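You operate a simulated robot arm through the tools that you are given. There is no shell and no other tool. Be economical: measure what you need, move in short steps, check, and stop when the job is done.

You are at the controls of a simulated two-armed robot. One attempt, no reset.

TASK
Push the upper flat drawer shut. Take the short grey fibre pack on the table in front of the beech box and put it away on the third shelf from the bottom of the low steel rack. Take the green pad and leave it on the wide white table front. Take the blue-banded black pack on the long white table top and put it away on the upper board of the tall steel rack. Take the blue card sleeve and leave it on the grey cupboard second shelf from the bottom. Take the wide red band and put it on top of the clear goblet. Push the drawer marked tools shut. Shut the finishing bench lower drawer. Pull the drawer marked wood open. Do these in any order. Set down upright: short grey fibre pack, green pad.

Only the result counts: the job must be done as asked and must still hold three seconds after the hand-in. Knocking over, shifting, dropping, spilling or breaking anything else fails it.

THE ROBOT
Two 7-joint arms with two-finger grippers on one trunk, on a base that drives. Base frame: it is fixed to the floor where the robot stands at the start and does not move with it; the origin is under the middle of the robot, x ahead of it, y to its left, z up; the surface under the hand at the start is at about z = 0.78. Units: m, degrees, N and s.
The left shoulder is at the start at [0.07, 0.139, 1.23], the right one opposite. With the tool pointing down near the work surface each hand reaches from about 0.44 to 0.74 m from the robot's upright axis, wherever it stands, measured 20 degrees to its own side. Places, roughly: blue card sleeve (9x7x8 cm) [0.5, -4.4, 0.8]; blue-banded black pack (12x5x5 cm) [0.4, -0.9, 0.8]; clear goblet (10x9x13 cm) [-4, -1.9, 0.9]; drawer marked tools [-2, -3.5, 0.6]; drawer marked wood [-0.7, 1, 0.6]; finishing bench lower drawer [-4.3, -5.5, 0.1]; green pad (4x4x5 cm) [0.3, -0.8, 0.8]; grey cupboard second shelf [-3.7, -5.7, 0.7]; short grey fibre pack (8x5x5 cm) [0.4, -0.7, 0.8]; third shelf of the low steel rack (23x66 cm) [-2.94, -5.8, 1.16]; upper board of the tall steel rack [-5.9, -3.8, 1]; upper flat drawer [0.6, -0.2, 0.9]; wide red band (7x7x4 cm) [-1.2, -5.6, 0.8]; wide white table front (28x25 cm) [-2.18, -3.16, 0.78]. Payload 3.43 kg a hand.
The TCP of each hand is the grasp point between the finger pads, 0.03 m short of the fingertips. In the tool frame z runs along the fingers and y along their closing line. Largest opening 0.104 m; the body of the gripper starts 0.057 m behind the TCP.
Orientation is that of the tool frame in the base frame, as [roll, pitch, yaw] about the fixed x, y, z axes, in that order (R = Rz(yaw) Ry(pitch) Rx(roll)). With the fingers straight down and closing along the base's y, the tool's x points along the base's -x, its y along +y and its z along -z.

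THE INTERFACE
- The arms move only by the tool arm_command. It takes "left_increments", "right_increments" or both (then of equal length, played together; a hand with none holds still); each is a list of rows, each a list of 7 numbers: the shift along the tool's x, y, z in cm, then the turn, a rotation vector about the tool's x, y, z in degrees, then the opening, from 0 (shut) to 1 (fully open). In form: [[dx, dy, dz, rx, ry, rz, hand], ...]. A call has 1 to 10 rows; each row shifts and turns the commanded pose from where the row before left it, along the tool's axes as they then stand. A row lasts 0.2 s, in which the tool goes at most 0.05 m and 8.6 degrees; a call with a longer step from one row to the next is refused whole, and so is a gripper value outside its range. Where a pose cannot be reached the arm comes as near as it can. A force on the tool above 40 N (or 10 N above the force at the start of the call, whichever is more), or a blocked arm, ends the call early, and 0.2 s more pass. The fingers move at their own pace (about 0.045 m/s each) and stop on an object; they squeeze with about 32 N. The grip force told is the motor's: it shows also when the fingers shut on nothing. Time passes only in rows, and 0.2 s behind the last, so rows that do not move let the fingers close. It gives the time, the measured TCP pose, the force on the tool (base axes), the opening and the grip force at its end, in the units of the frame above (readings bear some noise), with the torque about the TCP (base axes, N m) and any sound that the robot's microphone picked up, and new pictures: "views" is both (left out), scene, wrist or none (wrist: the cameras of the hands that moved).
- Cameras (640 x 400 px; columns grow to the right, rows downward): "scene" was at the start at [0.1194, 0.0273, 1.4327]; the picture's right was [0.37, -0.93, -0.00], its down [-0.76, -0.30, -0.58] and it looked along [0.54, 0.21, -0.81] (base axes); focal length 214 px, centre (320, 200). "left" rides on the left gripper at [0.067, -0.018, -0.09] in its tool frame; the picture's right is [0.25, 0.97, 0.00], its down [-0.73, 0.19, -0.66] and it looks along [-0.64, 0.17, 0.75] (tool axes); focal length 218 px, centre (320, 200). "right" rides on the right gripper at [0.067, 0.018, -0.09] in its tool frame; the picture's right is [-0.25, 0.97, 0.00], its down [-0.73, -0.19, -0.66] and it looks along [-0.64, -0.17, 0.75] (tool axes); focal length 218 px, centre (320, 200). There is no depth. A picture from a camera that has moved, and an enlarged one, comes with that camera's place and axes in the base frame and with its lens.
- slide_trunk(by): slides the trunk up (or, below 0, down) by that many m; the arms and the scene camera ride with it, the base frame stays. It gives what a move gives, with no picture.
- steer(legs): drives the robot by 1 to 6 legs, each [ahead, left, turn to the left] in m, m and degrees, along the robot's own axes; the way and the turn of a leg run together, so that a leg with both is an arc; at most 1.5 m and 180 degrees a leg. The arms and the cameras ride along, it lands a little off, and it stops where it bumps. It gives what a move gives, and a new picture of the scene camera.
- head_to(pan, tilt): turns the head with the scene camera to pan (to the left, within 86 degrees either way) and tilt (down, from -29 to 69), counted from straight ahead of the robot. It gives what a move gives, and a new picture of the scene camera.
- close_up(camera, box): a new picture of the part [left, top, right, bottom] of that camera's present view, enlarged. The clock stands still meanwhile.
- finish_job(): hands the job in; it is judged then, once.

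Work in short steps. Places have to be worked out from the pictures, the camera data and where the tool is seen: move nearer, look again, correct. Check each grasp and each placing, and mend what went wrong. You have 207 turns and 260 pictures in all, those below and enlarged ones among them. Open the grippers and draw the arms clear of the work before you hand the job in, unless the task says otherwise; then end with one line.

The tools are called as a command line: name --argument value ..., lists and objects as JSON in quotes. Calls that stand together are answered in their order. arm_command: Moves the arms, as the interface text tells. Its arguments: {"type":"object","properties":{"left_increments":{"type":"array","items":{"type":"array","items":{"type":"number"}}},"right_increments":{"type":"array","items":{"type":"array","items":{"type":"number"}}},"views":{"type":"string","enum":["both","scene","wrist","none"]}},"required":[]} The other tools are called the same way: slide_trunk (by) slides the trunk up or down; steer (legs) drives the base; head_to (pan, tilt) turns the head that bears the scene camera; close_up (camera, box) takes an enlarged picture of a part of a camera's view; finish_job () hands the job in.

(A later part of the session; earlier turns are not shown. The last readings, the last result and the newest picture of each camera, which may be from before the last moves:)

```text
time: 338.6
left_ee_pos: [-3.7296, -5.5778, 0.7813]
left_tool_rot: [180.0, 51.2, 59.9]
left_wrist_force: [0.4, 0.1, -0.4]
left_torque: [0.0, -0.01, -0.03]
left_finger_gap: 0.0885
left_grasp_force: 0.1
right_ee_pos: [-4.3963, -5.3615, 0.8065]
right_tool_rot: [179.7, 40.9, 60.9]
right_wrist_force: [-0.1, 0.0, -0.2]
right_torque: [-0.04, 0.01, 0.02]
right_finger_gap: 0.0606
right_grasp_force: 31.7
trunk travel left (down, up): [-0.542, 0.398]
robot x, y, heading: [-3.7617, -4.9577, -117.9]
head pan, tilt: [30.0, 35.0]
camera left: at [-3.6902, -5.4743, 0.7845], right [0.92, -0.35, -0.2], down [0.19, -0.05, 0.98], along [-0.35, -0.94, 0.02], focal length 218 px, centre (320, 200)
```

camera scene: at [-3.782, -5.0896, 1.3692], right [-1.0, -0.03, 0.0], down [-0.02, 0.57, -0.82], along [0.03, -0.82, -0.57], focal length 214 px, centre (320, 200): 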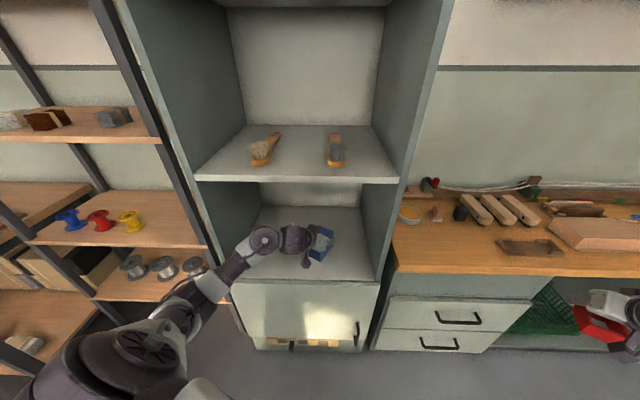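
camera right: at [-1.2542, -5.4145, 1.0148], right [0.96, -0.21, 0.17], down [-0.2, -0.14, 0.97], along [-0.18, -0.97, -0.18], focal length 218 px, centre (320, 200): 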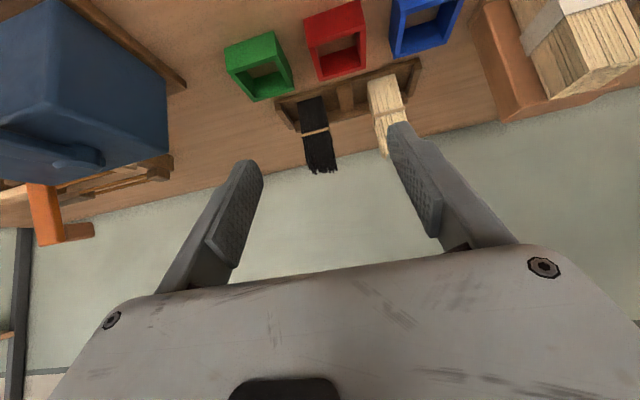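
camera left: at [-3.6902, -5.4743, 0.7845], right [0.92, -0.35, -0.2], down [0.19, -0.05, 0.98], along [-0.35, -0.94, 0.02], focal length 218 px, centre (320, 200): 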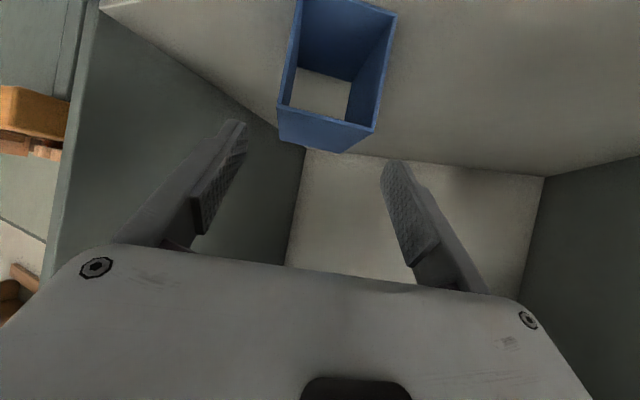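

Sleeve stands in the cupboard. I raise the trunk, back out, and drive round to the west side of the glassware table for the goblet.

slide_trunk --by 0.06

steer --legs '[[-0.5, 0, 0]]'

slide_trunk --by 0.25

steer --legs '[[0, 0, -152], [0, 1.3, 0], [1.3, 0, 0], [1.0, 0, 0]]'

head_to --pan -60 --tilt 25

```text
time: 339.6
left_ee_pos: [-3.7312, -5.5808, 0.8396]
left_tool_rot: [-180.0, 51.1, 60.1]
left_wrist_force: [0.2, -0.3, -0.2]
left_torque: [0.02, 0.0, 0.02]
left_finger_gap: 0.0885
left_grasp_force: 0.0
right_ee_pos: [-4.396, -5.3626, 0.8661]
right_tool_rot: [179.8, 40.7, 60.9]
right_wrist_force: [-0.4, 0.6, 0.3]
right_torque: [-0.03, -0.02, 0.02]
right_finger_gap: 0.0607
right_grasp_force: 32.2
trunk travel left (down, up): [-0.602, 0.338]
robot x, y, heading: [-3.7623, -4.9547, -118.2]
head pan, tilt: [30.0, 35.0]
```

```text
time: 342.6
left_ee_pos: [-3.4874, -5.1303, 0.8401]
left_tool_rot: [-180.0, 51.1, 60.4]
left_wrist_force: [-0.2, -0.1, -0.6]
left_torque: [0.0, -0.02, -0.02]
left_finger_gap: 0.0883
left_grasp_force: 0.1
right_ee_pos: [-4.1545, -4.9144, 0.867]
right_tool_rot: [179.7, 40.8, 61.1]
right_wrist_force: [-0.5, 0.3, -0.3]
right_torque: [0.01, -0.04, -0.02]
right_finger_gap: 0.0608
right_grasp_force: 32.3
trunk travel left (down, up): [-0.602, 0.338]
robot x, y, heading: [-3.5185, -4.5056, -117.9]
head pan, tilt: [30.0, 35.0]
camera scene: at [-3.5409, -4.6395, 1.3372], right [-1.0, -0.04, 0.0], down [-0.02, 0.57, -0.82], along [0.03, -0.82, -0.57], focal length 214 px, centre (320, 200)
```

scene: 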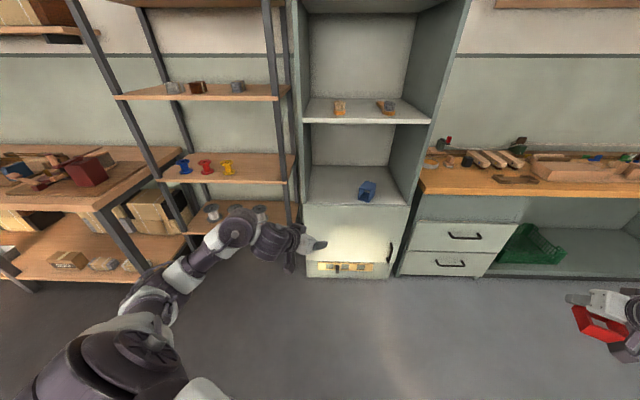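

```text
time: 345.1
left_ee_pos: [-3.487, -5.1308, 1.0888]
left_tool_rot: [180.0, 51.1, 60.3]
left_wrist_force: [0.4, -0.3, 0.8]
left_torque: [-0.04, -0.03, 0.0]
left_finger_gap: 0.0883
left_grasp_force: 0.0
right_ee_pos: [-4.1545, -4.9158, 1.1162]
right_tool_rot: [179.7, 40.8, 61.2]
right_wrist_force: [0.0, 0.2, -0.9]
right_torque: [0.01, -0.01, 0.02]
right_finger_gap: 0.0605
right_grasp_force: 31.7
trunk travel left (down, up): [-0.852, 0.088]
robot x, y, heading: [-3.5188, -4.5078, -117.8]
head pan, tilt: [30.0, 35.0]
```

```text
time: 368.9
left_ee_pos: [-5.2112, -1.6969, 1.0908]
left_tool_rot: [-180.0, 51.2, -89.8]
left_wrist_force: [1.0, -0.6, 0.6]
left_torque: [0.05, -0.04, -0.01]
left_finger_gap: 0.0884
left_grasp_force: 0.2
right_ee_pos: [-4.5251, -1.5532, 1.1173]
right_tool_rot: [179.7, 40.8, -89.0]
right_wrist_force: [-0.2, 0.4, -0.7]
right_torque: [0.0, 0.01, -0.04]
right_finger_gap: 0.0606
right_grasp_force: 32.0
trunk travel left (down, up): [-0.852, 0.088]
robot x, y, heading: [-4.8718, -2.2194, 91.9]
head pan, tilt: [30.0, 35.0]
camera scene: at [-4.9178, -2.0947, 1.5873], right [0.85, 0.53, 0.0], down [0.3, -0.49, -0.82], along [-0.43, 0.7, -0.57], focal length 214 px, centre (320, 200)
```

scene: 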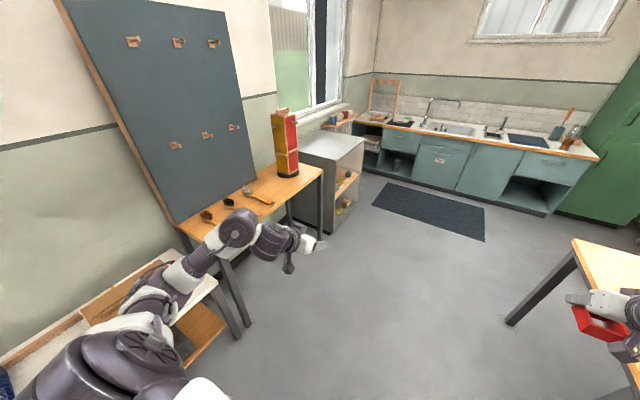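

```text
time: 370.5
left_ee_pos: [-5.2108, -1.697, 1.0907]
left_tool_rot: [-180.0, 51.0, -89.9]
left_wrist_force: [0.4, 0.1, 0.0]
left_torque: [-0.02, -0.02, 0.0]
left_finger_gap: 0.0889
left_grasp_force: 0.0
right_ee_pos: [-4.5261, -1.552, 1.1157]
right_tool_rot: [179.8, 40.8, -89.0]
right_wrist_force: [0.2, -0.4, 0.0]
right_torque: [0.02, 0.0, 0.04]
right_finger_gap: 0.0609
right_grasp_force: 32.1
trunk travel left (down, up): [-0.852, 0.088]
robot x, y, heading: [-4.873, -2.2213, 92.0]
head pan, tilt: [-60.0, 25.0]
camera scene: at [-4.793, -2.1201, 1.603], right [0.53, -0.85, 0.0], down [-0.36, -0.22, -0.91], along [0.77, 0.48, -0.42], focal length 214 px, centre (320, 200)
```

scene: 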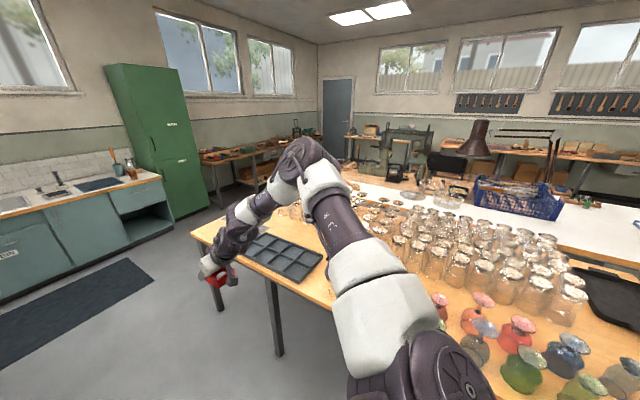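

The goblet spot is hidden by my arm. I turn to face the table (+x) from here and look.

steer --legs '[[0, 0, -92], [-0.1, 0.4, 0]]'

head_to --pan -5 --tilt 35

```text
time: 377.0
left_ee_pos: [-4.399, -1.5341, 1.0911]
left_tool_rot: [179.9, 51.1, 174.9]
left_wrist_force: [0.7, -0.4, -0.1]
left_torque: [0.03, -0.02, 0.02]
left_finger_gap: 0.0883
left_grasp_force: 0.0
right_ee_pos: [-4.3177, -2.2291, 1.1157]
right_tool_rot: [179.7, 40.7, 175.7]
right_wrist_force: [0.3, -0.9, 0.4]
right_torque: [0.04, -0.02, -0.01]
right_finger_gap: 0.0607
right_grasp_force: 32.2
trunk travel left (down, up): [-0.852, 0.088]
robot x, y, heading: [-4.952, -1.8284, -3.4]
head pan, tilt: [-60.0, 25.0]
camera scene: at [-4.8578, -1.9101, 1.6029], right [-0.89, -0.45, 0.0], down [-0.19, 0.38, -0.91], along [0.41, -0.81, -0.42], focal length 214 px, centre (320, 200)
```

scene: 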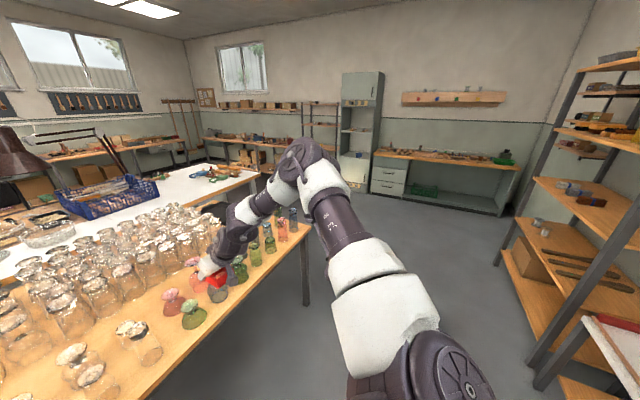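

```text
time: 378.3
left_ee_pos: [-4.3988, -1.5333, 1.0908]
left_tool_rot: [180.0, 51.0, 174.9]
left_wrist_force: [0.0, -0.1, 0.3]
left_torque: [0.01, 0.02, -0.02]
left_finger_gap: 0.0884
left_grasp_force: 0.1
right_ee_pos: [-4.3177, -2.2286, 1.1157]
right_tool_rot: [179.9, 40.8, 175.8]
right_wrist_force: [0.6, 0.4, 1.3]
right_torque: [-0.01, -0.03, 0.0]
right_finger_gap: 0.0606
right_grasp_force: 32.2
trunk travel left (down, up): [-0.852, 0.088]
robot x, y, heading: [-4.9526, -1.8242, -3.5]
head pan, tilt: [-5.0, 35.0]
camera scene: at [-4.8123, -1.8389, 1.5872], right [-0.15, -0.99, 0.0], down [-0.57, 0.08, -0.82], along [0.81, -0.12, -0.57], focal length 214 px, centre (320, 200)
```

scene: 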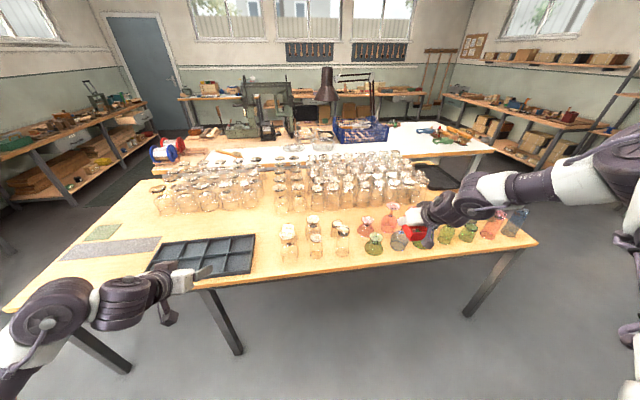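

close_up --camera "scene" --box '[260, 190, 420, 280]'

```text
4.00 times, centred on (340, 235) of scene
camera zoom: at [-4.8123, -1.8389, 1.5872], right [-0.15, -0.99, 0.0], down [-0.57, 0.08, -0.82], along [0.81, -0.12, -0.57], focal length 858 px, centre (240, 60)
```

zoom: 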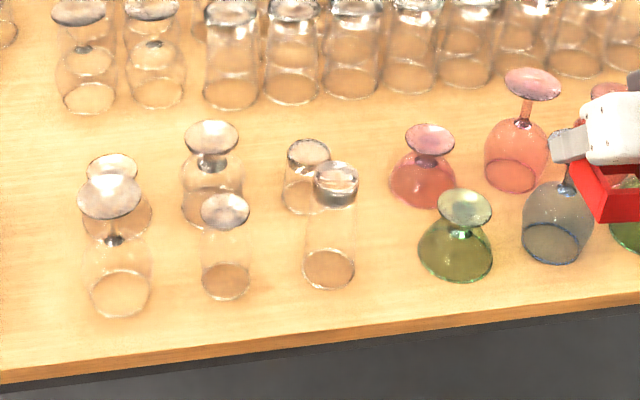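

The inverted clear goblet at ≈[-3.998,-1.923] (top ≈0.905) matches the listing. I square up and bring the ring above it at height.

steer --legs '[[0, 0, 3.5], [0.32, 0.266, 0]]'

close_up --camera "scene" --box '[280, 180, 480, 320]'

close_up --camera "right" --box '[0, 0, 640, 400]'

```text
time: 381.3
left_ee_pos: [-4.0966, -1.2389, 1.0906]
left_tool_rot: [180.0, 51.2, 178.3]
left_wrist_force: [0.3, -0.9, -0.1]
left_torque: [0.01, -0.01, 0.06]
left_finger_gap: 0.0886
left_grasp_force: 0.1
right_ee_pos: [-3.9743, -1.9277, 1.1167]
right_tool_rot: [179.7, 40.7, 179.1]
right_wrist_force: [-0.3, 0.2, -0.2]
right_torque: [-0.02, 0.02, -0.02]
right_finger_gap: 0.0606
right_grasp_force: 31.8
trunk travel left (down, up): [-0.852, 0.088]
robot x, y, heading: [-4.6272, -1.5605, 0.1]
head pan, tilt: [-5.0, 35.0]
camera scene: at [-4.4911, -1.5679, 1.5874], right [-0.09, -1.0, 0.0], down [-0.57, 0.05, -0.82], along [0.82, -0.07, -0.57], focal length 214 px, centre (320, 200)
```

scene: 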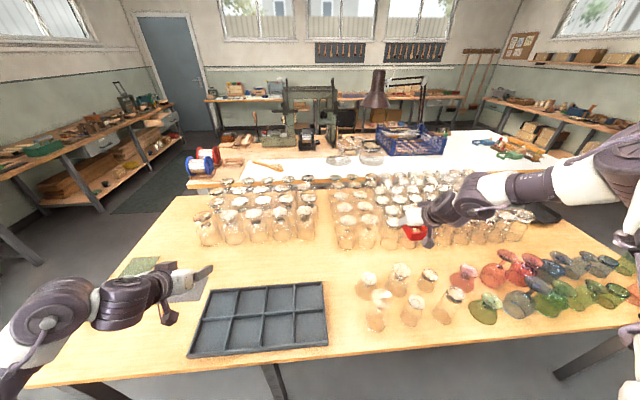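

```text
2.86 times, centred on (380, 250) of scene
camera zoom: at [-4.4911, -1.5679, 1.5874], right [-0.09, -1.0, 0.0], down [-0.57, 0.05, -0.82], along [0.82, -0.07, -0.57], focal length 613 px, centre (149, 57)
```

zoom: 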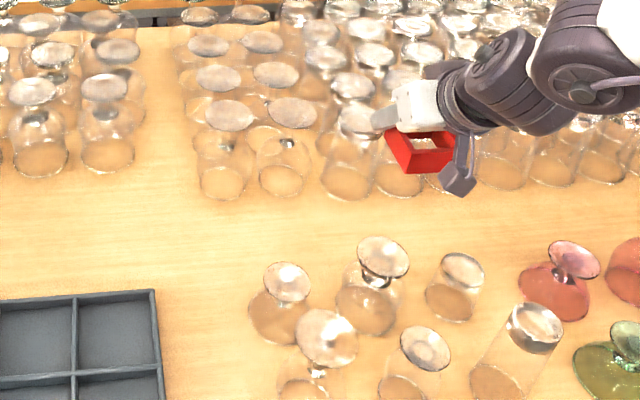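

```text
1.00 times, centred on (320, 200) of right (not enlarged: the box is as wide or as high as the picture)
camera zoom: at [-4.0841, -1.9084, 1.1415], right [0.2, 0.96, 0.17], down [0.12, -0.2, 0.97], along [0.97, -0.18, -0.16], focal length 218 px, centre (320, 200)
```

zoom: 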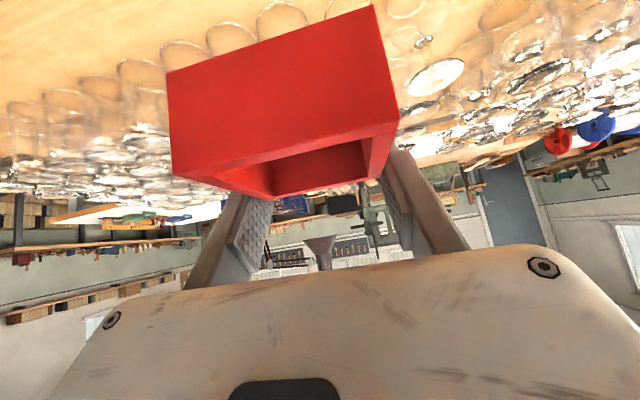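

Ring centre (≈[-4.005,-1.925]) is right above the goblet top (≈[-4.001,-1.924], z≈0.903). Lower 15.5 cm and check.

slide_trunk --by -0.155

close_up --camera "scene" --box '[320, 180, 480, 290]'

close_up --camera "right" --box '[0, 0, 640, 400]'

```text
time: 383.1
left_ee_pos: [-4.0963, -1.237, 0.9349]
left_tool_rot: [180.0, 51.2, 178.4]
left_wrist_force: [-0.3, 0.0, -0.8]
left_torque: [-0.02, 0.01, 0.0]
left_finger_gap: 0.0883
left_grasp_force: 0.1
right_ee_pos: [-3.9739, -1.927, 0.9616]
right_tool_rot: [179.8, 40.8, 179.2]
right_wrist_force: [0.2, 0.0, 0.1]
right_torque: [-0.03, -0.03, 0.02]
right_finger_gap: 0.0608
right_grasp_force: 32.1
trunk travel left (down, up): [-0.697, 0.243]
robot x, y, heading: [-4.6362, -1.5598, 0.3]
head pan, tilt: [-5.0, 35.0]
```

```text
3.64 times, centred on (400, 235) of scene
camera zoom: at [-4.4899, -1.5668, 1.4323], right [-0.09, -1.0, 0.0], down [-0.57, 0.05, -0.82], along [0.82, -0.07, -0.57], focal length 780 px, centre (29, 73)
```

zoom: 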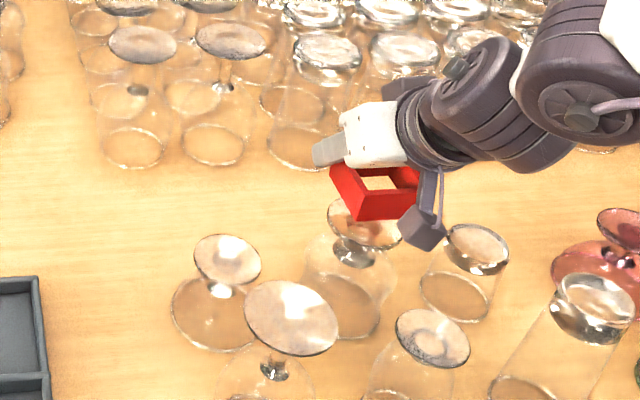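

```text
1.00 times, centred on (320, 200) of right (not enlarged: the box is as wide or as high as the picture)
camera zoom: at [-4.0832, -1.9076, 0.9864], right [0.2, 0.96, 0.17], down [0.12, -0.19, 0.97], along [0.97, -0.18, -0.16], focal length 218 px, centre (320, 200)
```

zoom: 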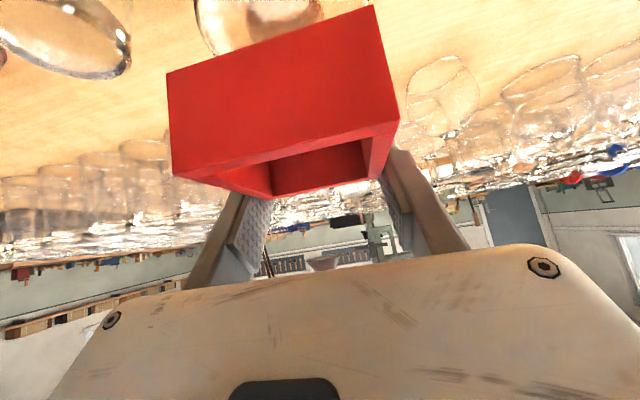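

Aligned within ~5 mm. Lower in small steps to contact.

slide_trunk --by -0.018

slide_trunk --by -0.006

```text
time: 383.7
left_ee_pos: [-4.0967, -1.2376, 0.9171]
left_tool_rot: [179.9, 51.2, 178.4]
left_wrist_force: [-0.5, 0.6, -0.1]
left_torque: [0.0, 0.02, -0.01]
left_finger_gap: 0.0886
left_grasp_force: 0.1
right_ee_pos: [-3.9739, -1.9264, 0.9435]
right_tool_rot: [179.7, 40.8, 179.2]
right_wrist_force: [-0.2, 0.3, -0.1]
right_torque: [-0.04, -0.04, -0.01]
right_finger_gap: 0.0607
right_grasp_force: 32.8
trunk travel left (down, up): [-0.679, 0.261]
robot x, y, heading: [-4.6281, -1.5599, 0.3]
head pan, tilt: [-5.0, 35.0]
```

```text
time: 384.3
left_ee_pos: [-4.0957, -1.236, 0.9117]
left_tool_rot: [180.0, 51.2, 178.4]
left_wrist_force: [0.8, -0.7, -0.1]
left_torque: [-0.02, -0.01, 0.0]
left_finger_gap: 0.0882
left_grasp_force: 0.0
right_ee_pos: [-3.9726, -1.9265, 0.9373]
right_tool_rot: [179.9, 40.9, 179.1]
right_wrist_force: [-0.2, -0.7, 0.2]
right_torque: [0.01, 0.0, -0.04]
right_finger_gap: 0.0606
right_grasp_force: 32.2
trunk travel left (down, up): [-0.673, 0.267]
robot x, y, heading: [-4.6334, -1.5635, -0.0]
head pan, tilt: [-5.0, 35.0]
```

slide_trunk --by -0.005

slide_trunk --by -0.004

close_up --camera "scene" --box '[340, 180, 460, 270]'

```text
time: 384.8
left_ee_pos: [-4.0966, -1.2369, 0.9066]
left_tool_rot: [-180.0, 51.2, 178.3]
left_wrist_force: [0.1, 0.0, -0.6]
left_torque: [0.02, 0.04, 0.02]
left_finger_gap: 0.0884
left_grasp_force: 0.2
right_ee_pos: [-3.9731, -1.9263, 0.9347]
right_tool_rot: [179.7, 41.1, 179.2]
right_wrist_force: [-0.2, -1.9, 10.7]
right_torque: [-0.23, 0.3, 0.0]
right_finger_gap: 0.0603
right_grasp_force: 31.7
trunk travel left (down, up): [-0.668, 0.272]
robot x, y, heading: [-4.6291, -1.5587, -0.4]
head pan, tilt: [-5.0, 35.0]
```

```text
time: 385.3
left_ee_pos: [-4.0977, -1.2366, 0.9028]
left_tool_rot: [-179.9, 51.4, 178.4]
left_wrist_force: [-0.2, 0.6, -0.3]
left_torque: [0.01, 0.04, 0.03]
left_finger_gap: 0.0885
left_grasp_force: 0.0
right_ee_pos: [-3.9727, -1.927, 0.9346]
right_tool_rot: [179.9, 41.5, 179.1]
right_wrist_force: [3.1, -8.0, 30.5]
right_torque: [-0.27, 0.7, 0.13]
right_finger_gap: 0.0605
right_grasp_force: 31.9
trunk travel left (down, up): [-0.664, 0.276]
robot x, y, heading: [-4.6273, -1.561, 0.1]
head pan, tilt: [-5.0, 35.0]
```

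```text
4.44 times, centred on (400, 225) of scene
camera zoom: at [-4.4942, -1.5656, 1.4001], right [-0.09, -1.0, 0.0], down [-0.57, 0.05, -0.82], along [0.82, -0.07, -0.57], focal length 953 px, centre (-36, 89)
```

zoom: 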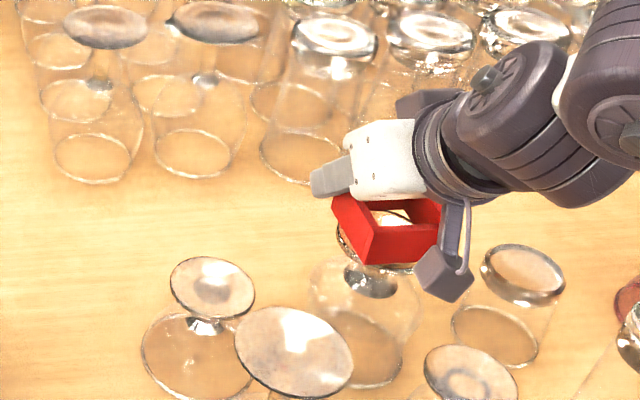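

Contact (30 N). The ring seems ~8 mm toward -y and 5 mm near; I lift 1.4 cm, correct, and lower again.

slide_trunk --by 0.018

arm_command --right_increments '[[-0.38, 0.7, 0.32, 0, 0, 0, 0], [0, 0, 0, 0, 0, 0, 0]]' --views "none"

slide_trunk --by -0.013

close_up --camera "scene" --box '[350, 190, 450, 265]'

```text
time: 386.0
left_ee_pos: [-4.0972, -1.2375, 0.9197]
left_tool_rot: [180.0, 51.1, 178.3]
left_wrist_force: [-0.3, -0.5, -0.8]
left_torque: [0.01, 0.05, -0.03]
left_finger_gap: 0.0885
left_grasp_force: 0.0
right_ee_pos: [-3.9746, -1.9268, 0.9452]
right_tool_rot: [179.8, 40.5, 179.2]
right_wrist_force: [0.1, 0.8, -0.5]
right_torque: [0.0, 0.0, -0.01]
right_finger_gap: 0.0607
right_grasp_force: 32.1
trunk travel left (down, up): [-0.682, 0.258]
robot x, y, heading: [-4.6302, -1.5591, 0.1]
head pan, tilt: [-5.0, 35.0]
```

```text
time: 386.6
left_ee_pos: [-4.0961, -1.2368, 0.9195]
left_tool_rot: [179.9, 51.3, 178.3]
left_wrist_force: [0.2, -0.1, 0.2]
left_torque: [0.03, 0.0, 0.02]
left_finger_gap: 0.0883
left_grasp_force: 0.0
right_ee_pos: [-3.9688, -1.92, 0.9471]
right_tool_rot: [179.8, 40.7, 179.2]
right_wrist_force: [-0.4, 0.3, -0.5]
right_torque: [0.0, 0.01, 0.01]
right_finger_gap: 0.0608
right_grasp_force: 32.2
trunk travel left (down, up): [-0.682, 0.258]
robot x, y, heading: [-4.6283, -1.5588, -0.2]
head pan, tilt: [-5.0, 35.0]
```

```text
time: 387.2
left_ee_pos: [-4.0975, -1.2374, 0.908]
left_tool_rot: [179.9, 51.3, 178.4]
left_wrist_force: [0.0, 0.2, -0.1]
left_torque: [0.02, 0.02, -0.01]
left_finger_gap: 0.0885
left_grasp_force: 0.1
right_ee_pos: [-3.9669, -1.9188, 0.9345]
right_tool_rot: [179.7, 40.9, 179.2]
right_wrist_force: [-1.1, -0.8, 5.8]
right_torque: [-0.19, 0.15, -0.06]
right_finger_gap: 0.0605
right_grasp_force: 32.3
trunk travel left (down, up): [-0.669, 0.271]
robot x, y, heading: [-4.6288, -1.5577, 0.2]
head pan, tilt: [-5.0, 35.0]
```

```text
5.33 times, centred on (400, 228) of scene
camera zoom: at [-4.4909, -1.5665, 1.4044], right [-0.09, -1.0, 0.0], down [-0.57, 0.05, -0.82], along [0.82, -0.07, -0.57], focal length 1144 px, centre (-107, 53)
```

zoom: 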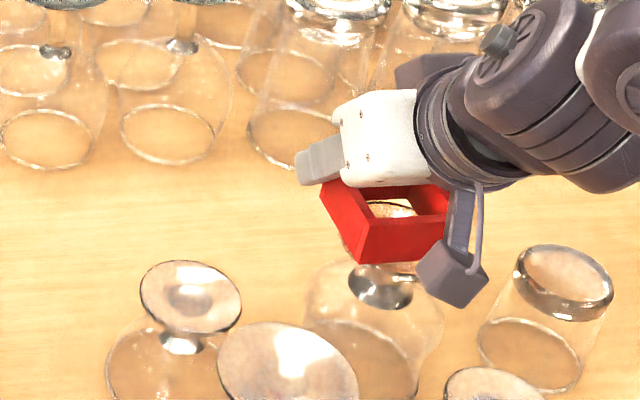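

Ring is centred over the stem with light contact. Release and retreat along the tool axis.

arm_command --right_increments '[[0, 0, 0, 0, 0, 0, 0.65], [0, 0, 0, 0, 0, 0, 0.75], [0, 0, 0, 0, 0, 0, 0.75], [0, 0, -1.5, 0, 0, 0, 0.75], [0, 0, -3, 0, 0, 0, 0.75], [0, 0, -4, 0, 0, 0, 0.75], [0, 0, -4, 0, 0, 0, 0.75]]' --views "wrist"

slide_trunk --by 0.12

close_up --camera "scene" --box '[320, 200, 480, 320]'

```text
time: 388.8
left_ee_pos: [-4.0971, -1.2366, 0.908]
left_tool_rot: [179.9, 51.3, 178.5]
left_wrist_force: [-0.4, -0.7, 0.1]
left_torque: [0.0, 0.0, 0.02]
left_finger_gap: 0.0884
left_grasp_force: 0.0
right_ee_pos: [-4.0489, -1.9206, 1.0299]
right_tool_rot: [179.8, 40.9, 179.2]
right_wrist_force: [0.2, -0.2, 0.5]
right_torque: [0.0, -0.02, -0.02]
right_finger_gap: 0.0779
right_grasp_force: 0.1
trunk travel left (down, up): [-0.669, 0.271]
robot x, y, heading: [-4.6296, -1.5617, 0.3]
head pan, tilt: [-5.0, 35.0]
camera right: at [-4.1588, -1.9007, 1.0545], right [0.2, 0.96, 0.17], down [0.12, -0.19, 0.97], along [0.97, -0.18, -0.15], focal length 218 px, centre (320, 200)
```

right: 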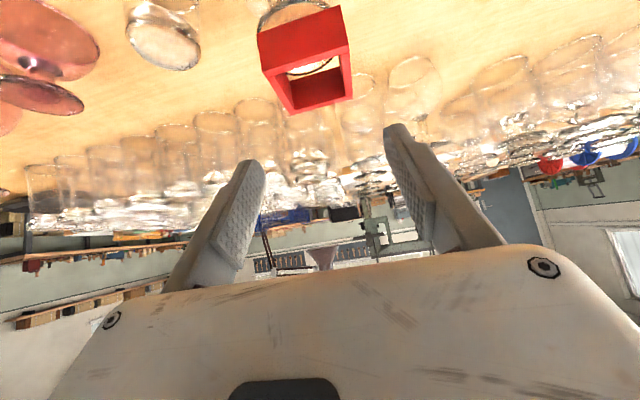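

```text
time: 390.3
left_ee_pos: [-4.0956, -1.2372, 1.0266]
left_tool_rot: [179.9, 51.2, 178.4]
left_wrist_force: [0.0, 0.4, -0.9]
left_torque: [0.02, 0.02, 0.0]
left_finger_gap: 0.0885
left_grasp_force: 0.1
right_ee_pos: [-4.0465, -1.9202, 1.1479]
right_tool_rot: [179.9, 40.9, 179.2]
right_wrist_force: [0.1, 0.7, -0.3]
right_torque: [0.0, 0.02, 0.0]
right_finger_gap: 0.078
right_grasp_force: 0.1
trunk travel left (down, up): [-0.789, 0.151]
robot x, y, heading: [-4.6315, -1.5617, -0.0]
head pan, tilt: [-5.0, 35.0]
```

```text
3.33 times, centred on (400, 260) of scene
camera zoom: at [-4.4897, -1.5668, 1.5242], right [-0.09, -1.0, 0.0], down [-0.57, 0.05, -0.82], along [0.82, -0.07, -0.57], focal length 715 px, centre (53, 0)
```

zoom: 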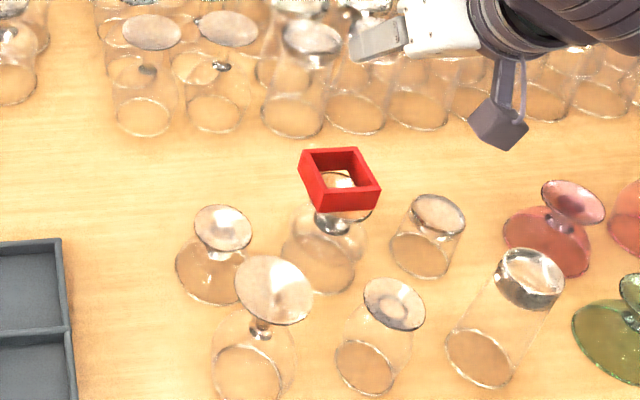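

Ring rests on the goblet. I back away, widen the right arm's stance, turn south and view the tall rack.

steer --legs '[[-0.35, 0, 0], [0, 0, -90]]'

head_to --pan -25 --tilt 15

close_up --camera "scene" --box '[220, 100, 460, 260]'

```text
time: 396.4
left_ee_pos: [-4.6454, -2.0886, 1.0282]
left_tool_rot: [180.0, 51.4, 89.3]
left_wrist_force: [0.7, -0.2, 0.5]
left_torque: [-0.03, 0.01, -0.01]
left_finger_gap: 0.0883
left_grasp_force: 0.0
right_ee_pos: [-5.326, -2.1486, 1.1484]
right_tool_rot: [179.8, 40.8, 90.2]
right_wrist_force: [-0.5, 0.9, -0.9]
right_torque: [-0.02, 0.01, 0.0]
right_finger_gap: 0.0782
right_grasp_force: 0.0
trunk travel left (down, up): [-0.789, 0.151]
robot x, y, heading: [-4.9776, -1.5614, -88.8]
head pan, tilt: [-5.0, 35.0]
camera scene: at [-4.9813, -1.6984, 1.5242], right [-1.0, 0.07, 0.0], down [0.04, 0.57, -0.82], along [-0.06, -0.82, -0.57], focal length 214 px, centre (320, 200)
```

scene: 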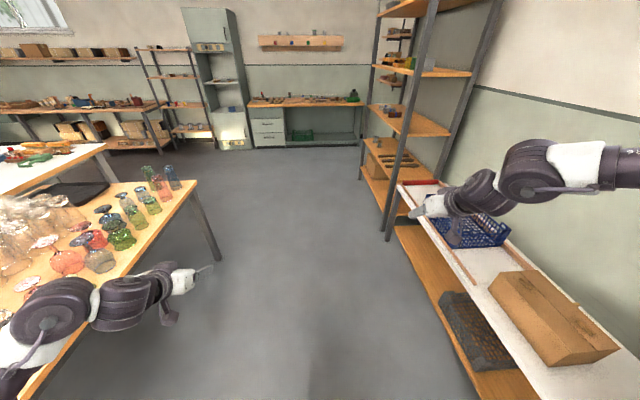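

```text
time: 397.2
left_ee_pos: [-4.647, -2.089, 1.0269]
left_tool_rot: [179.9, 51.3, 89.3]
left_wrist_force: [0.4, -0.1, -0.2]
left_torque: [0.03, 0.01, -0.04]
left_finger_gap: 0.0885
left_grasp_force: 0.1
right_ee_pos: [-5.3264, -2.1499, 1.1483]
right_tool_rot: [179.8, 40.8, 90.2]
right_wrist_force: [0.1, -0.5, -0.6]
right_torque: [-0.03, 0.01, -0.03]
right_finger_gap: 0.0781
right_grasp_force: 0.1
trunk travel left (down, up): [-0.789, 0.151]
robot x, y, heading: [-4.9741, -1.5632, -88.9]
head pan, tilt: [-25.0, 15.0]
camera scene: at [-5.0133, -1.6959, 1.5562], right [-0.91, 0.41, 0.0], down [0.11, 0.24, -0.97], along [-0.39, -0.88, -0.26], focal length 214 px, centre (320, 200)
```

scene: 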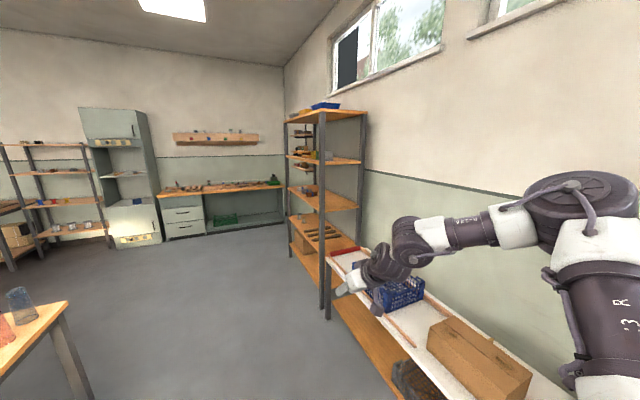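

```text
2.50 times, centred on (340, 180) of scene
camera zoom: at [-5.0133, -1.6959, 1.5562], right [-0.91, 0.41, 0.0], down [0.11, 0.24, -0.97], along [-0.39, -0.88, -0.26], focal length 536 px, centre (270, 250)
```

zoom: 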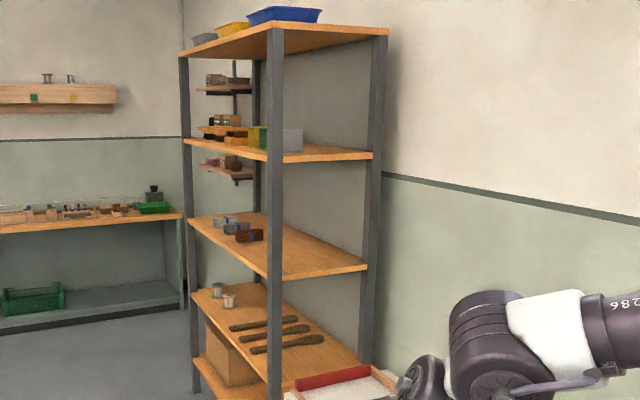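

The board at z≈1.0 is the listed place, with ~0.39 m clearance and a free near half. Now I go fetch the black pack: widen the right arm, and drive back to the long white table.

arm_command --right_increments '[[0, -4.2, 0, 0, 0, 0, 1], [0, -4.2, 0, 0, 0, 0, 1], [0, -4.2, 0, 0, 0, 0, 1], [0, -4.0, 0, 0, 0, 0, 1]]' --views "none"

steer --legs '[[0.2, 0.3, -1.1], [1.3, 0, 0], [1.3, 0, 0], [0, 1.35, 0], [0, 1.35, 0], [0, 1.35, 0]]'

steer --legs '[[0, 0, 179], [1.4, 0, 0], [1.2, 0, 0]]'

head_to --pan -45 --tilt 35

```text
time: 398.2
left_ee_pos: [-4.6481, -2.0875, 1.0286]
left_tool_rot: [179.9, 51.3, 89.2]
left_wrist_force: [0.0, 0.5, -0.6]
left_torque: [0.0, -0.02, 0.01]
left_finger_gap: 0.0883
left_grasp_force: 0.0
right_ee_pos: [-5.4973, -2.1508, 1.1479]
right_tool_rot: [179.6, 40.8, 90.2]
right_wrist_force: [0.4, 0.1, -0.2]
right_torque: [0.03, -0.01, 0.04]
right_finger_gap: 0.1039
right_grasp_force: 0.0
trunk travel left (down, up): [-0.789, 0.151]
robot x, y, heading: [-4.9788, -1.5575, -89.1]
head pan, tilt: [-25.0, 15.0]
```

```text
time: 431.9
left_ee_pos: [-0.337, -4.9643, 1.0272]
left_tool_rot: [179.9, 51.2, 87.0]
left_wrist_force: [-0.3, -0.3, -0.6]
left_torque: [0.02, -0.02, 0.0]
left_finger_gap: 0.0886
left_grasp_force: 0.1
right_ee_pos: [-1.1887, -4.9921, 1.1473]
right_tool_rot: [179.8, 40.9, 87.8]
right_wrist_force: [-0.1, 0.2, 1.2]
right_torque: [-0.02, -0.01, 0.0]
right_finger_gap: 0.104
right_grasp_force: 0.2
trunk travel left (down, up): [-0.789, 0.151]
robot x, y, heading: [-0.645, -4.4246, -91.5]
head pan, tilt: [-25.0, 15.0]
camera scene: at [-0.6883, -4.5569, 1.5562], right [-0.9, 0.44, 0.0], down [0.11, 0.23, -0.97], along [-0.43, -0.87, -0.26], focal length 214 px, centre (320, 200)
```

scene: 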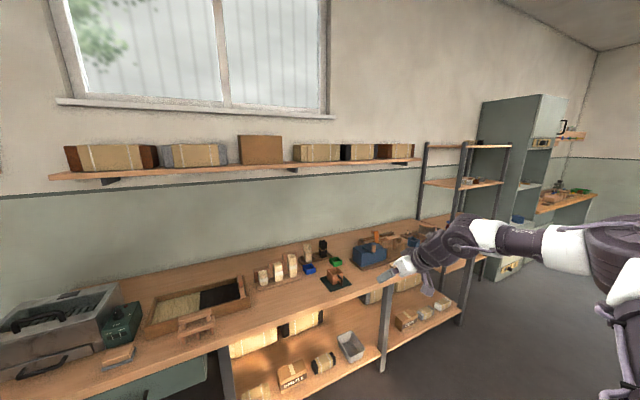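

```text
time: 451.7
left_ee_pos: [-0.7891, -1.2977, 1.0272]
left_tool_rot: [-179.9, 51.2, -95.3]
left_wrist_force: [-0.7, -0.4, -0.7]
left_torque: [-0.02, -0.04, 0.0]
left_finger_gap: 0.0885
left_grasp_force: 0.1
right_ee_pos: [0.0609, -1.3058, 1.149]
right_tool_rot: [179.8, 40.9, -94.5]
right_wrist_force: [0.6, -0.1, -0.7]
right_torque: [0.0, -0.01, -0.02]
right_finger_gap: 0.1041
right_grasp_force: 0.0
trunk travel left (down, up): [-0.789, 0.151]
robot x, y, heading: [-0.5019, -1.8527, 86.6]
head pan, tilt: [-25.0, 15.0]
camera scene: at [-0.4527, -1.7184, 1.5563], right [0.88, -0.48, 0.0], down [-0.12, -0.23, -0.97], along [0.46, 0.85, -0.26], focal length 214 px, centre (320, 200)
```

scene: 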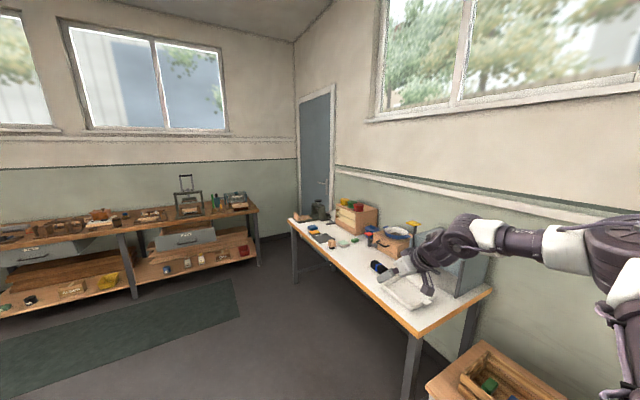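

```text
time: 452.6
left_ee_pos: [-0.7896, -1.2969, 1.0277]
left_tool_rot: [-179.9, 51.1, -95.3]
left_wrist_force: [-0.1, -0.3, 0.4]
left_torque: [0.04, -0.01, -0.01]
left_finger_gap: 0.0885
left_grasp_force: 0.1
right_ee_pos: [0.062, -1.3053, 1.1472]
right_tool_rot: [179.8, 40.8, -94.6]
right_wrist_force: [0.1, 0.2, 0.7]
right_torque: [0.0, 0.01, 0.01]
right_finger_gap: 0.1039
right_grasp_force: 0.1
trunk travel left (down, up): [-0.789, 0.151]
robot x, y, heading: [-0.5035, -1.8501, 86.5]
head pan, tilt: [-45.0, 35.0]
camera scene: at [-0.4313, -1.7415, 1.5243], right [0.66, -0.75, 0.0], down [-0.43, -0.38, -0.82], along [0.61, 0.54, -0.57], focal length 214 px, centre (320, 200)
```

scene: 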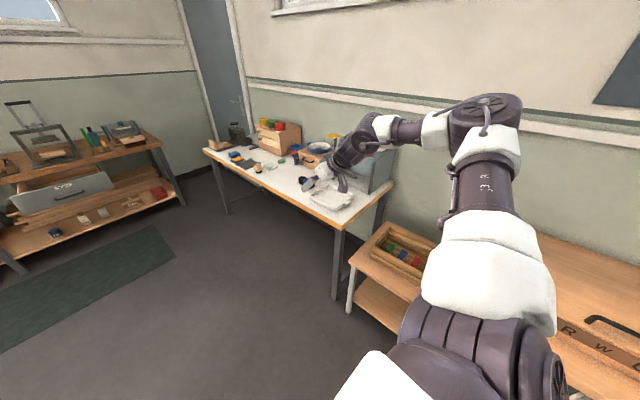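

I square up and slide in beside the table so the right hand is above the black pack's near end.

steer --legs '[[0, 0, 3.5], [0.431, 0, 0], [0, -0.41, 0]]'

slide_trunk --by -0.2

close_up --camera "right" --box '[0, 0, 640, 400]'

close_up --camera "scene" --box '[220, 130, 420, 260]'

```text
time: 457.8
left_ee_pos: [-0.4113, -0.8816, 1.027]
left_tool_rot: [-179.9, 51.3, -92.2]
left_wrist_force: [0.2, 0.5, -0.2]
left_torque: [-0.01, 0.01, -0.02]
left_finger_gap: 0.0883
left_grasp_force: 0.0
right_ee_pos: [0.4401, -0.8429, 1.1484]
right_tool_rot: [180.0, 40.8, -91.4]
right_wrist_force: [0.0, 0.0, 0.4]
right_torque: [-0.01, 0.01, -0.02]
right_finger_gap: 0.1039
right_grasp_force: 0.0
trunk travel left (down, up): [-0.789, 0.151]
robot x, y, heading: [-0.092, -1.4182, 89.4]
head pan, tilt: [-45.0, 35.0]
camera scene: at [-0.0292, -1.3058, 1.5243], right [0.7, -0.71, 0.0], down [-0.41, -0.4, -0.82], along [0.59, 0.57, -0.57], focal length 214 px, centre (320, 200)
```

scene: 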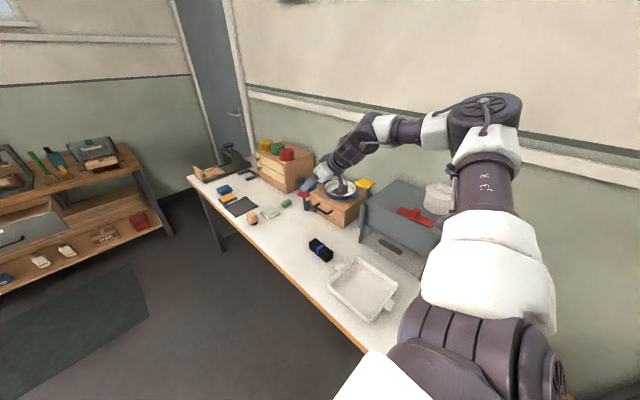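

```text
time: 460.0
left_ee_pos: [-0.4095, -0.8812, 0.8275]
left_tool_rot: [-179.9, 51.1, -92.2]
left_wrist_force: [-0.2, 0.1, -0.2]
left_torque: [0.01, 0.0, 0.0]
left_finger_gap: 0.0885
left_grasp_force: 0.1
right_ee_pos: [0.4409, -0.8431, 0.9469]
right_tool_rot: [179.8, 40.9, -91.4]
right_wrist_force: [-0.4, 0.2, 0.5]
right_torque: [0.01, 0.02, 0.01]
right_finger_gap: 0.1039
right_grasp_force: 0.1
trunk travel left (down, up): [-0.589, 0.351]
robot x, y, heading: [-0.0949, -1.4162, 89.4]
head pan, tilt: [-45.0, 35.0]
```

```text
1.00 times, centred on (320, 200) of right (not enlarged: the box is as wide or as high as the picture)
camera zoom: at [0.4203, -0.9522, 0.9733], right [-0.96, 0.21, 0.17], down [0.2, 0.12, 0.97], along [0.19, 0.97, -0.16], focal length 218 px, centre (320, 200)
```

zoom: 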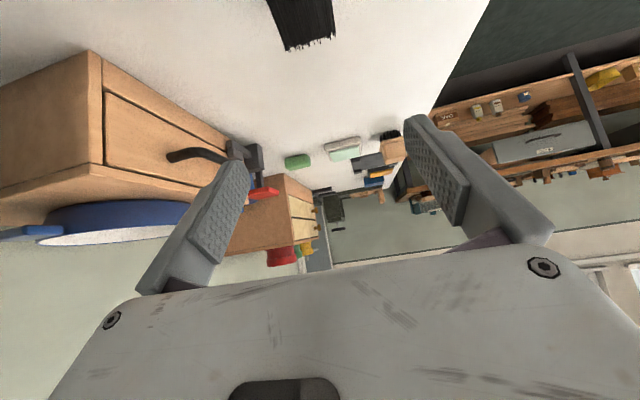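

```text
3.08 times, centred on (320, 195) of scene
camera zoom: at [-0.0278, -1.306, 1.3243], right [0.7, -0.71, 0.0], down [-0.41, -0.4, -0.82], along [0.58, 0.57, -0.57], focal length 660 px, centre (320, 215)
```

zoom: 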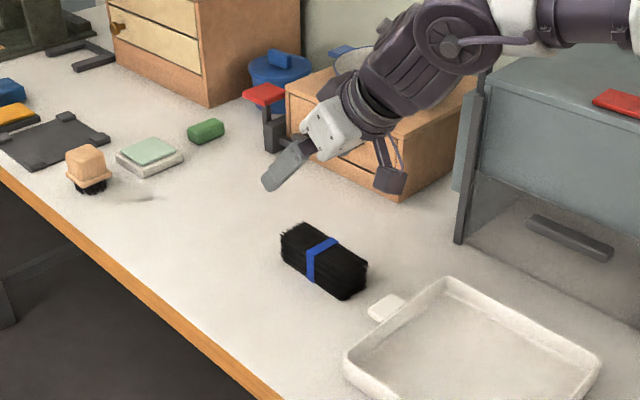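

Pack centre x≈0.434. I shift 7 mm, descend to z≈0.82, and close.

arm_command --right_increments '[[0, 0.7, 0, 0, 0, 0, 1]]' --views "none"

slide_trunk --by -0.126

arm_command --right_increments '[[0, 0, 0, 0, 0, 0, 0.5], [0, 0, 0, 0, 0, 0, 0], [0, 0, 0, 0, 0, 0, 0], [0, 0, 0, 0, 0, 0, 0], [0, 0, 0, 0, 0, 0, 0], [0, 0, 0, 0, 0, 0, 0]]' --views "wrist"

```text
time: 460.4
left_ee_pos: [-0.4093, -0.8819, 0.8275]
left_tool_rot: [-179.8, 51.1, -92.2]
left_wrist_force: [-0.9, -0.3, -0.3]
left_torque: [-0.04, -0.01, 0.0]
left_finger_gap: 0.0883
left_grasp_force: 0.0
right_ee_pos: [0.4337, -0.843, 0.9477]
right_tool_rot: [179.7, 40.9, -91.4]
right_wrist_force: [0.0, 0.5, -0.7]
right_torque: [0.01, 0.05, 0.01]
right_finger_gap: 0.1039
right_grasp_force: 0.0
trunk travel left (down, up): [-0.589, 0.351]
robot x, y, heading: [-0.0912, -1.4191, 89.6]
head pan, tilt: [-45.0, 35.0]
```

```text
time: 461.9
left_ee_pos: [-0.4093, -0.8843, 0.7007]
left_tool_rot: [-180.0, 51.3, -92.3]
left_wrist_force: [0.4, -0.2, -0.1]
left_torque: [-0.01, -0.01, -0.02]
left_finger_gap: 0.0883
left_grasp_force: 0.0
right_ee_pos: [0.4346, -0.8439, 0.8221]
right_tool_rot: [179.9, 40.9, -91.4]
right_wrist_force: [-1.3, 0.3, -0.1]
right_torque: [-0.02, 0.01, 0.01]
right_finger_gap: 0.1042
right_grasp_force: 0.1
trunk travel left (down, up): [-0.463, 0.477]
robot x, y, heading: [-0.0917, -1.4166, 89.4]
head pan, tilt: [-45.0, 35.0]
```

```text
time: 463.3
left_ee_pos: [-0.4091, -0.8802, 0.7012]
left_tool_rot: [180.0, 51.2, -92.3]
left_wrist_force: [0.1, -0.8, -0.5]
left_torque: [0.04, -0.02, -0.02]
left_finger_gap: 0.0887
left_grasp_force: 0.1
right_ee_pos: [0.4345, -0.8428, 0.8207]
right_tool_rot: [179.8, 40.7, -91.5]
right_wrist_force: [0.0, 0.5, -0.3]
right_torque: [0.05, -0.01, 0.02]
right_finger_gap: 0.0415
right_grasp_force: 32.0
trunk travel left (down, up): [-0.463, 0.477]
robot x, y, heading: [-0.0949, -1.418, 89.4]
head pan, tilt: [-45.0, 35.0]
camera right: at [0.4136, -0.9522, 0.8473], right [-0.96, 0.21, 0.17], down [0.2, 0.12, 0.97], along [0.19, 0.97, -0.16], focal length 218 px, centre (320, 200)
```

right: 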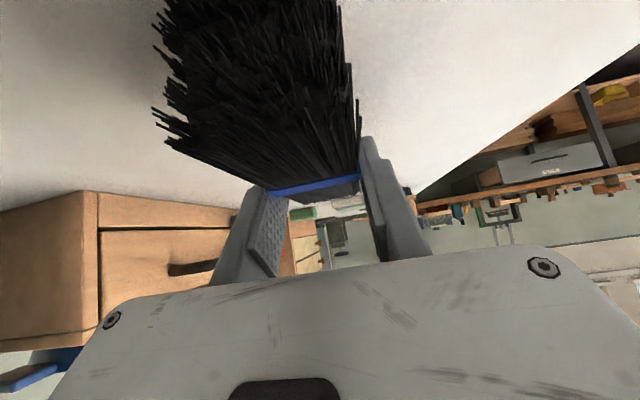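

Gripped at 41.5 mm. Lift in two steps and verify.

slide_trunk --by 0.05

slide_trunk --by 0.25

close_up --camera "right" --box '[0, 0, 640, 400]'

```text
time: 464.2
left_ee_pos: [-0.4083, -0.8813, 0.7518]
left_tool_rot: [180.0, 51.1, -92.1]
left_wrist_force: [0.8, -0.4, 0.0]
left_torque: [-0.02, 0.0, -0.02]
left_finger_gap: 0.0883
left_grasp_force: 0.0
right_ee_pos: [0.4334, -0.8441, 0.8723]
right_tool_rot: [179.8, 40.8, -91.4]
right_wrist_force: [0.6, 0.7, -2.4]
right_torque: [0.04, -0.02, 0.0]
right_finger_gap: 0.0419
right_grasp_force: 32.5
trunk travel left (down, up): [-0.513, 0.427]
robot x, y, heading: [-0.0921, -1.4231, 89.4]
head pan, tilt: [-45.0, 35.0]
```

```text
time: 466.8
left_ee_pos: [-0.41, -0.8811, 1.0017]
left_tool_rot: [-180.0, 51.1, -92.2]
left_wrist_force: [0.1, 1.0, -0.3]
left_torque: [0.01, -0.02, 0.02]
left_finger_gap: 0.0883
left_grasp_force: 0.0
right_ee_pos: [0.4339, -0.8429, 1.1223]
right_tool_rot: [179.7, 40.8, -91.3]
right_wrist_force: [-0.6, -0.1, -0.9]
right_torque: [0.01, 0.03, 0.01]
right_finger_gap: 0.0415
right_grasp_force: 31.7
trunk travel left (down, up): [-0.763, 0.177]
robot x, y, heading: [-0.096, -1.416, 89.5]
head pan, tilt: [-45.0, 35.0]
```

```text
1.00 times, centred on (320, 200) of right (not enlarged: the box is as wide or as high as the picture)
camera zoom: at [0.4137, -0.952, 1.1471], right [-0.96, 0.21, 0.17], down [0.2, 0.12, 0.97], along [0.19, 0.97, -0.16], focal length 218 px, centre (320, 200)
```

zoom: 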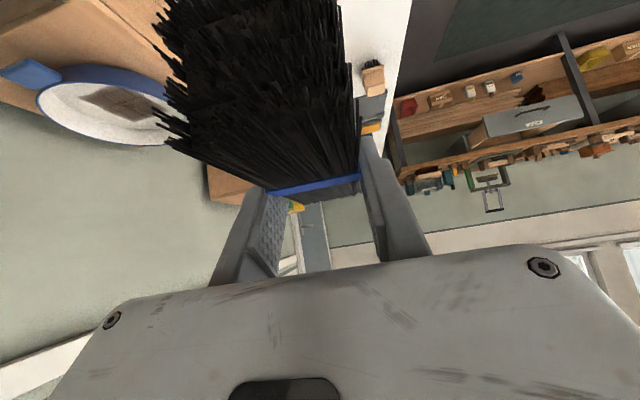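

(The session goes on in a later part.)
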